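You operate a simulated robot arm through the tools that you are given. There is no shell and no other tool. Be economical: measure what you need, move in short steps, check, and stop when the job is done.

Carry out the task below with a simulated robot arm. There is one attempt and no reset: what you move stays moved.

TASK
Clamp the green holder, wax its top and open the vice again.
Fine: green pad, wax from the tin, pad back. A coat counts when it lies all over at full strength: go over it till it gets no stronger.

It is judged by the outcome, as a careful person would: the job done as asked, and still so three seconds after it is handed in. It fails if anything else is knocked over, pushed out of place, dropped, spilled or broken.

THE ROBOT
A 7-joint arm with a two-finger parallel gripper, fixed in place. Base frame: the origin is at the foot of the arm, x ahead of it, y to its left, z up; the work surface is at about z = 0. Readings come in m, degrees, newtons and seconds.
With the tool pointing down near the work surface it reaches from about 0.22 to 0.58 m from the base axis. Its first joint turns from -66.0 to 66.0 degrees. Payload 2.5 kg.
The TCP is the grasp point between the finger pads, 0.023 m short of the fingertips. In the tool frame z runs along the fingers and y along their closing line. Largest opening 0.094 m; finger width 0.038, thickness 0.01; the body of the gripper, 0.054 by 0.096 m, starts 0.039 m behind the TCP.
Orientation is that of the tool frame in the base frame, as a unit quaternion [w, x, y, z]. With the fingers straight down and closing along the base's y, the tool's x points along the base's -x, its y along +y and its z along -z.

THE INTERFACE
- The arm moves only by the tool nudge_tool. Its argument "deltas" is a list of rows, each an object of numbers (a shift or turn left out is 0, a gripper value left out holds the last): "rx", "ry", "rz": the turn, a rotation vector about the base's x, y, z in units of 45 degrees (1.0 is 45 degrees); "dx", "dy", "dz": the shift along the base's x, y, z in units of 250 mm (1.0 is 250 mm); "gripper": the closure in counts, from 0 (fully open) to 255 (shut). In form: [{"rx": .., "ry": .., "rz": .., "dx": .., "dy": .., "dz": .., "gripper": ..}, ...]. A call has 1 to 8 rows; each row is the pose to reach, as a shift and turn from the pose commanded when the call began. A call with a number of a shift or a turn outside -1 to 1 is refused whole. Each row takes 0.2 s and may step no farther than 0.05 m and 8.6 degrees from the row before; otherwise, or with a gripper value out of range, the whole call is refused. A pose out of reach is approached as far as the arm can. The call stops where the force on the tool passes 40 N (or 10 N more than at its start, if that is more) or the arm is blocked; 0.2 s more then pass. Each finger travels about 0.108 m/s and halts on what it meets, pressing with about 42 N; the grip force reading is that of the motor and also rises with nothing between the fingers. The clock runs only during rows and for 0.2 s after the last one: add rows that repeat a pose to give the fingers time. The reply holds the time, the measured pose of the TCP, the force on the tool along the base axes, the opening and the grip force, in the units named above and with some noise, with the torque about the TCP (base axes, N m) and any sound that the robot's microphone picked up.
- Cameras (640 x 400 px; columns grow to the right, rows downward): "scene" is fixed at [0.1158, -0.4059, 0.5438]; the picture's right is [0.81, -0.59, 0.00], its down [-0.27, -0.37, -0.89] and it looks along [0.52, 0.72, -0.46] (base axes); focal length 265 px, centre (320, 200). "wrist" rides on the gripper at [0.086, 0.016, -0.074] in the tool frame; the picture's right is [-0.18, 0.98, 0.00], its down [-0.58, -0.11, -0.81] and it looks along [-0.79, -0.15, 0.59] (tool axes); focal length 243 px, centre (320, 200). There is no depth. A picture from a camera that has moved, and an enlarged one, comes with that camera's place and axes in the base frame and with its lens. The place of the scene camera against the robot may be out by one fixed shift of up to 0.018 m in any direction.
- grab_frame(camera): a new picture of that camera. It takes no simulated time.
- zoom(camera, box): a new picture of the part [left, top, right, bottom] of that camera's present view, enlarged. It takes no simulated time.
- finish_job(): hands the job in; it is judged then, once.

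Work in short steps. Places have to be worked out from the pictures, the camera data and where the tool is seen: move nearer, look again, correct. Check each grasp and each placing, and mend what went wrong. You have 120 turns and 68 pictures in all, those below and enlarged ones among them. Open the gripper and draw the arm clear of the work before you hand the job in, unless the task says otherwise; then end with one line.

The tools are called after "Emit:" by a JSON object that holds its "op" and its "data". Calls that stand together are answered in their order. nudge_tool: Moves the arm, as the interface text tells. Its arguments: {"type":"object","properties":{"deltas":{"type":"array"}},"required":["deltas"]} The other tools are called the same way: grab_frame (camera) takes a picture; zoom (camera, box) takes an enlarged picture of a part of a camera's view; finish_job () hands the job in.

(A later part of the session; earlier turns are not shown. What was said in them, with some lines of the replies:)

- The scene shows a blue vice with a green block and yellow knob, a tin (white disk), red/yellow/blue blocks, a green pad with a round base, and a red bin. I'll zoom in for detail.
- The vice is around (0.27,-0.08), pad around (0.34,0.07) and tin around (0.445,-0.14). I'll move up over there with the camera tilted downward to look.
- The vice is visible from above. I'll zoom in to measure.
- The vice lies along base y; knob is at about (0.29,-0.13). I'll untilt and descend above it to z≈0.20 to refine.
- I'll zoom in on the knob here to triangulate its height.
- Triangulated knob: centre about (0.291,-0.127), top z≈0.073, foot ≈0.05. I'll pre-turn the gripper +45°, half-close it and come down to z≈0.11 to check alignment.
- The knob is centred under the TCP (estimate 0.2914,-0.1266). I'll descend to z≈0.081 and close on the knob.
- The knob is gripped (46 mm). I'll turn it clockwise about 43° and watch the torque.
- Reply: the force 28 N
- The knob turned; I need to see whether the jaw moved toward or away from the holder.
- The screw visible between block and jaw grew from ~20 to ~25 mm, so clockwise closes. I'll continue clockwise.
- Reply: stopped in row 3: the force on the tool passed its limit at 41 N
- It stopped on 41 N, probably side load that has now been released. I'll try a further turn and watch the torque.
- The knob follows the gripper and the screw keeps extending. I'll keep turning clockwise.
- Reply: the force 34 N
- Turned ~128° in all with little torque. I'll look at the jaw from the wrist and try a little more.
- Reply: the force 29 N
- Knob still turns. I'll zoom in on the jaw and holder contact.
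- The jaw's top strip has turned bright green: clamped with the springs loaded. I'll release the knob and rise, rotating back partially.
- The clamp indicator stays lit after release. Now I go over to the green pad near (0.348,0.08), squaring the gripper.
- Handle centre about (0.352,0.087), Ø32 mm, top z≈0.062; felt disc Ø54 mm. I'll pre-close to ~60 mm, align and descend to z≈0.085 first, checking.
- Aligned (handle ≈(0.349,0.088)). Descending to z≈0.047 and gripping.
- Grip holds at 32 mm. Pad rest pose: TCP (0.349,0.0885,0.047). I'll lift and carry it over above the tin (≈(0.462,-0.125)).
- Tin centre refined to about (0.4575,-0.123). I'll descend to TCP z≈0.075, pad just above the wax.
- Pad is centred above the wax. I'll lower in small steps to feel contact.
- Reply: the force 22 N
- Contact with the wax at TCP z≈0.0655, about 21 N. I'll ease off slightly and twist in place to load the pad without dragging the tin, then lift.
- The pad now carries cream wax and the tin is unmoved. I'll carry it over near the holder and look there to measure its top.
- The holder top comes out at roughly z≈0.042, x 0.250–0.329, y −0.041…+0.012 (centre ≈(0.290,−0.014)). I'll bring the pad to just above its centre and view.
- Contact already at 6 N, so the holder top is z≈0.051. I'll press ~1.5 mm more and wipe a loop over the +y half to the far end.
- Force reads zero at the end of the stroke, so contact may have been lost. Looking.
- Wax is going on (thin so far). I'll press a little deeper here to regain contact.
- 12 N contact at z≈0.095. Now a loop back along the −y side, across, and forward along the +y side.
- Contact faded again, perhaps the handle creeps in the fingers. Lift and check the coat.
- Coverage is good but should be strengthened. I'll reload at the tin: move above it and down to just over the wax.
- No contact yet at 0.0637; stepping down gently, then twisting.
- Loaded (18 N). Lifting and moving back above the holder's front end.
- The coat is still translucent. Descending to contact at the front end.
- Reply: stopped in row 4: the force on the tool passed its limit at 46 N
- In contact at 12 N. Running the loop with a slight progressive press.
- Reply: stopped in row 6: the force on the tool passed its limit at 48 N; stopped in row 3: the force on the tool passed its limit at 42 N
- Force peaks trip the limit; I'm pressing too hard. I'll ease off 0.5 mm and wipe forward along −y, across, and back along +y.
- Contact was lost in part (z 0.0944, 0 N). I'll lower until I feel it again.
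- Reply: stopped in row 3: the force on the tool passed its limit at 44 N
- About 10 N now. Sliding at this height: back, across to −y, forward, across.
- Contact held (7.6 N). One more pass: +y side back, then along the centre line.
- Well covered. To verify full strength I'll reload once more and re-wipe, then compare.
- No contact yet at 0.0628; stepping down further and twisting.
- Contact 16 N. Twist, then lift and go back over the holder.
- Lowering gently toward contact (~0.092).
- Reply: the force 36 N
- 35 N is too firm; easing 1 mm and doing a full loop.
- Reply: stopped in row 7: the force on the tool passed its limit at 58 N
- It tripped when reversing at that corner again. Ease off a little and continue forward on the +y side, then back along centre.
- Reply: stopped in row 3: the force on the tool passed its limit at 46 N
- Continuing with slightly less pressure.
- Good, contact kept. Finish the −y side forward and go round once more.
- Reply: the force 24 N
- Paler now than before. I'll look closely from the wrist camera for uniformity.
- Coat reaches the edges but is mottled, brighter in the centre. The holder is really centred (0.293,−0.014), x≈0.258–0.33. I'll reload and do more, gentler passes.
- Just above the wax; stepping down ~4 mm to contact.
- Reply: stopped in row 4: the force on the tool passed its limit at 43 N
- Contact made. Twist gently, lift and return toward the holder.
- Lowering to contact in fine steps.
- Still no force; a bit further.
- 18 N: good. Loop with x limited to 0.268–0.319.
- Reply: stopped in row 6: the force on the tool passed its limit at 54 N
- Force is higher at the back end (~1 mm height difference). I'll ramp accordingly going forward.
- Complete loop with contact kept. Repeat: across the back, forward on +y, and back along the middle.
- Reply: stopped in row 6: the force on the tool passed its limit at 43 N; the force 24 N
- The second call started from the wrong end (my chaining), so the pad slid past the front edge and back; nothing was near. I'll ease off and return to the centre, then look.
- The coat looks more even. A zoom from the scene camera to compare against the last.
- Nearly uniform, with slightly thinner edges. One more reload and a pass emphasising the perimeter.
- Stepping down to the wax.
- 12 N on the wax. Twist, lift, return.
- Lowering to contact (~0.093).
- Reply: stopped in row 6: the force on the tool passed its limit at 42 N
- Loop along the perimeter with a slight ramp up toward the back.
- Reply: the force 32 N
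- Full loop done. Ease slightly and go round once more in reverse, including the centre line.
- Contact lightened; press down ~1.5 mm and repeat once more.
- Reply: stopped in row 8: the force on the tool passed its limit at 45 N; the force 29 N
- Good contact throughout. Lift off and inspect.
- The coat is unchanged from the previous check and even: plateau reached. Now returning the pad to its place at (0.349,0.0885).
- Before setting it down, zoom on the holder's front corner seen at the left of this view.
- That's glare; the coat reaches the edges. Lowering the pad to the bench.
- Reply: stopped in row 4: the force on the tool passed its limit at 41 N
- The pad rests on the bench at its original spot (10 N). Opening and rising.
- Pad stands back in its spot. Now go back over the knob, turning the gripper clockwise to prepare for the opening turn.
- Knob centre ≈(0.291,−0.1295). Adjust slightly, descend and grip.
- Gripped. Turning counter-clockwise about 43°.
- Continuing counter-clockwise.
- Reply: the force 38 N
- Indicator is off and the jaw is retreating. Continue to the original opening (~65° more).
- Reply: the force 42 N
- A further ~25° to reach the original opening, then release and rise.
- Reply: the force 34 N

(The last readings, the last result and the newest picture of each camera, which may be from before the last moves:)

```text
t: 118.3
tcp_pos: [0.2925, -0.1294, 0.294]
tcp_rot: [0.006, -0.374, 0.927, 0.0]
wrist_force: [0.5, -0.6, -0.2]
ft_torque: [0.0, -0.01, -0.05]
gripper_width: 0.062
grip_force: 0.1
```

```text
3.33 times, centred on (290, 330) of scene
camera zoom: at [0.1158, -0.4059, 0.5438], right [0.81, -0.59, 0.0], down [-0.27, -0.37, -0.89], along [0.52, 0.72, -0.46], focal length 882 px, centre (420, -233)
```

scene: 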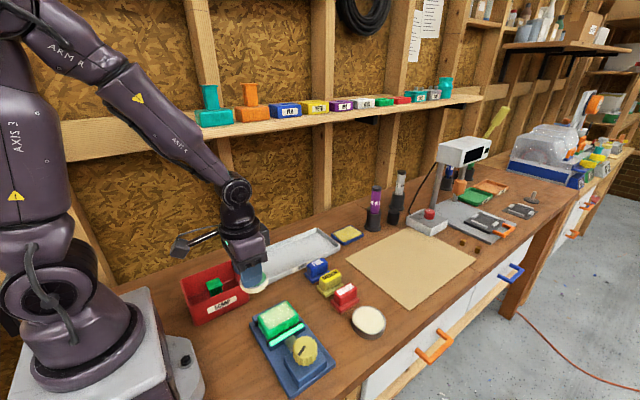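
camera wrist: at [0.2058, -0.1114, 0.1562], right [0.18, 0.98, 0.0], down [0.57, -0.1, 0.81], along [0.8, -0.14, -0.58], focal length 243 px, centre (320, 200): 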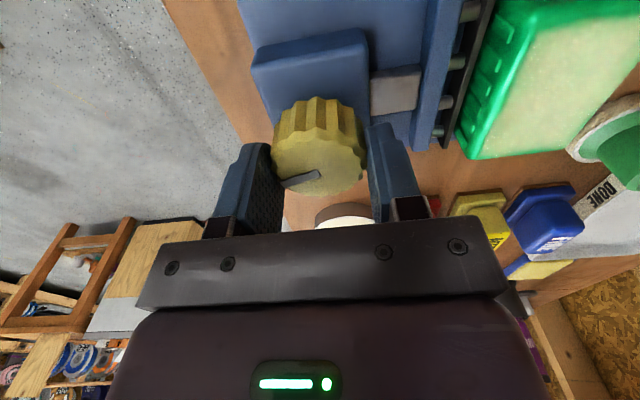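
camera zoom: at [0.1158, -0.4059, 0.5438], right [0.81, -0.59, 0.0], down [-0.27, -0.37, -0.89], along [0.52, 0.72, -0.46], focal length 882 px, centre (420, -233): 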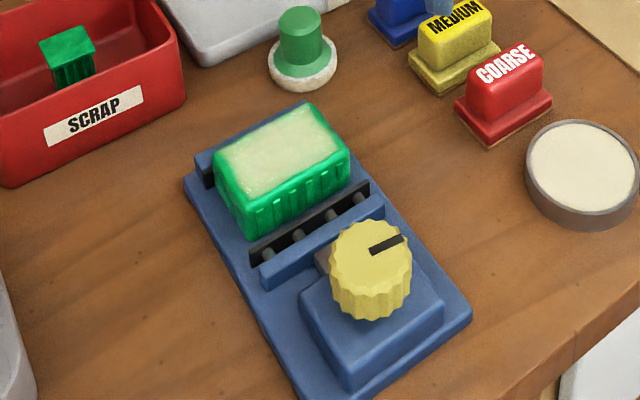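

The vice is open with a clear gap, the holder coated and the pad back. I'll open the gripper, draw back to the start area and check the whole scene.

Emit:
{"op": "nudge_tool", "data": {"deltas": [{"dz": 0.1, "gripper": 0}, {"dz": 0.2, "dx": 0.1, "dy": -0.06, "rz": -0.16}, {"dz": 0.3, "dx": 0.2, "dy": -0.12, "rz": -0.32}, {"dz": 0.4, "dx": 0.3, "dy": -0.18, "rz": -0.48}, {"dz": 0.45, "dx": 0.36, "dy": -0.24, "rz": -0.64}]}}

Emit:
{"op": "grab_frame", "data": {"camera": "scene"}}

Emit:
{"op": "zoom", "data": {"camera": "scene", "box": [240, 285, 320, 345]}}

```text
t: 119.5
tcp_pos: [0.382, -0.1876, 0.4067]
tcp_rot: [0.005, -0.131, 0.991, -0.001]
wrist_force: [0.4, -0.7, -0.1]
ft_torque: [0.0, -0.02, 0.03]
gripper_width: 0.0942
grip_force: 0.2
```

```text
8 pictures are left
```

scene: 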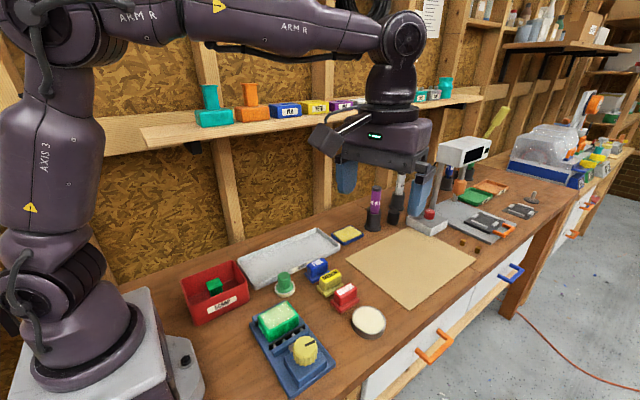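

```text
6.67 times, centred on (280, 315) of scene
camera zoom: at [0.1158, -0.4059, 0.5438], right [0.81, -0.59, 0.0], down [-0.27, -0.37, -0.89], along [0.52, 0.72, -0.46], focal length 1765 px, centre (587, -567)
```

zoom: 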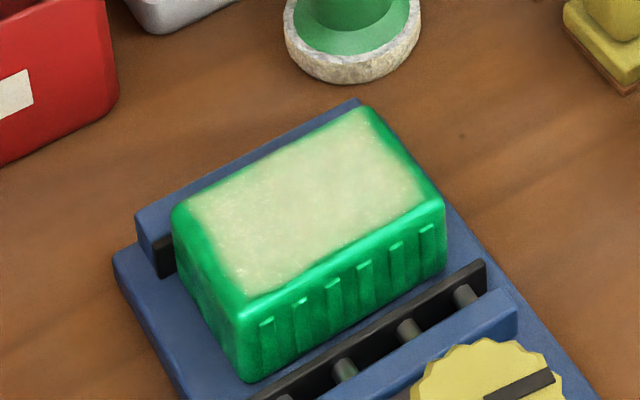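

Everything is in place: holder coated, vice open, pad back, tin and blocks undisturbed, arm clear. Handing in.

Emit:
{"op": "finish_job", "data": {}}

```text
The job is handed in.
```

The green holder was clamped, its top waxed with the green pad until a further reload and pass made no visible difference, the pad put back, and the vice opened again; I judged the coat from the cameras only.
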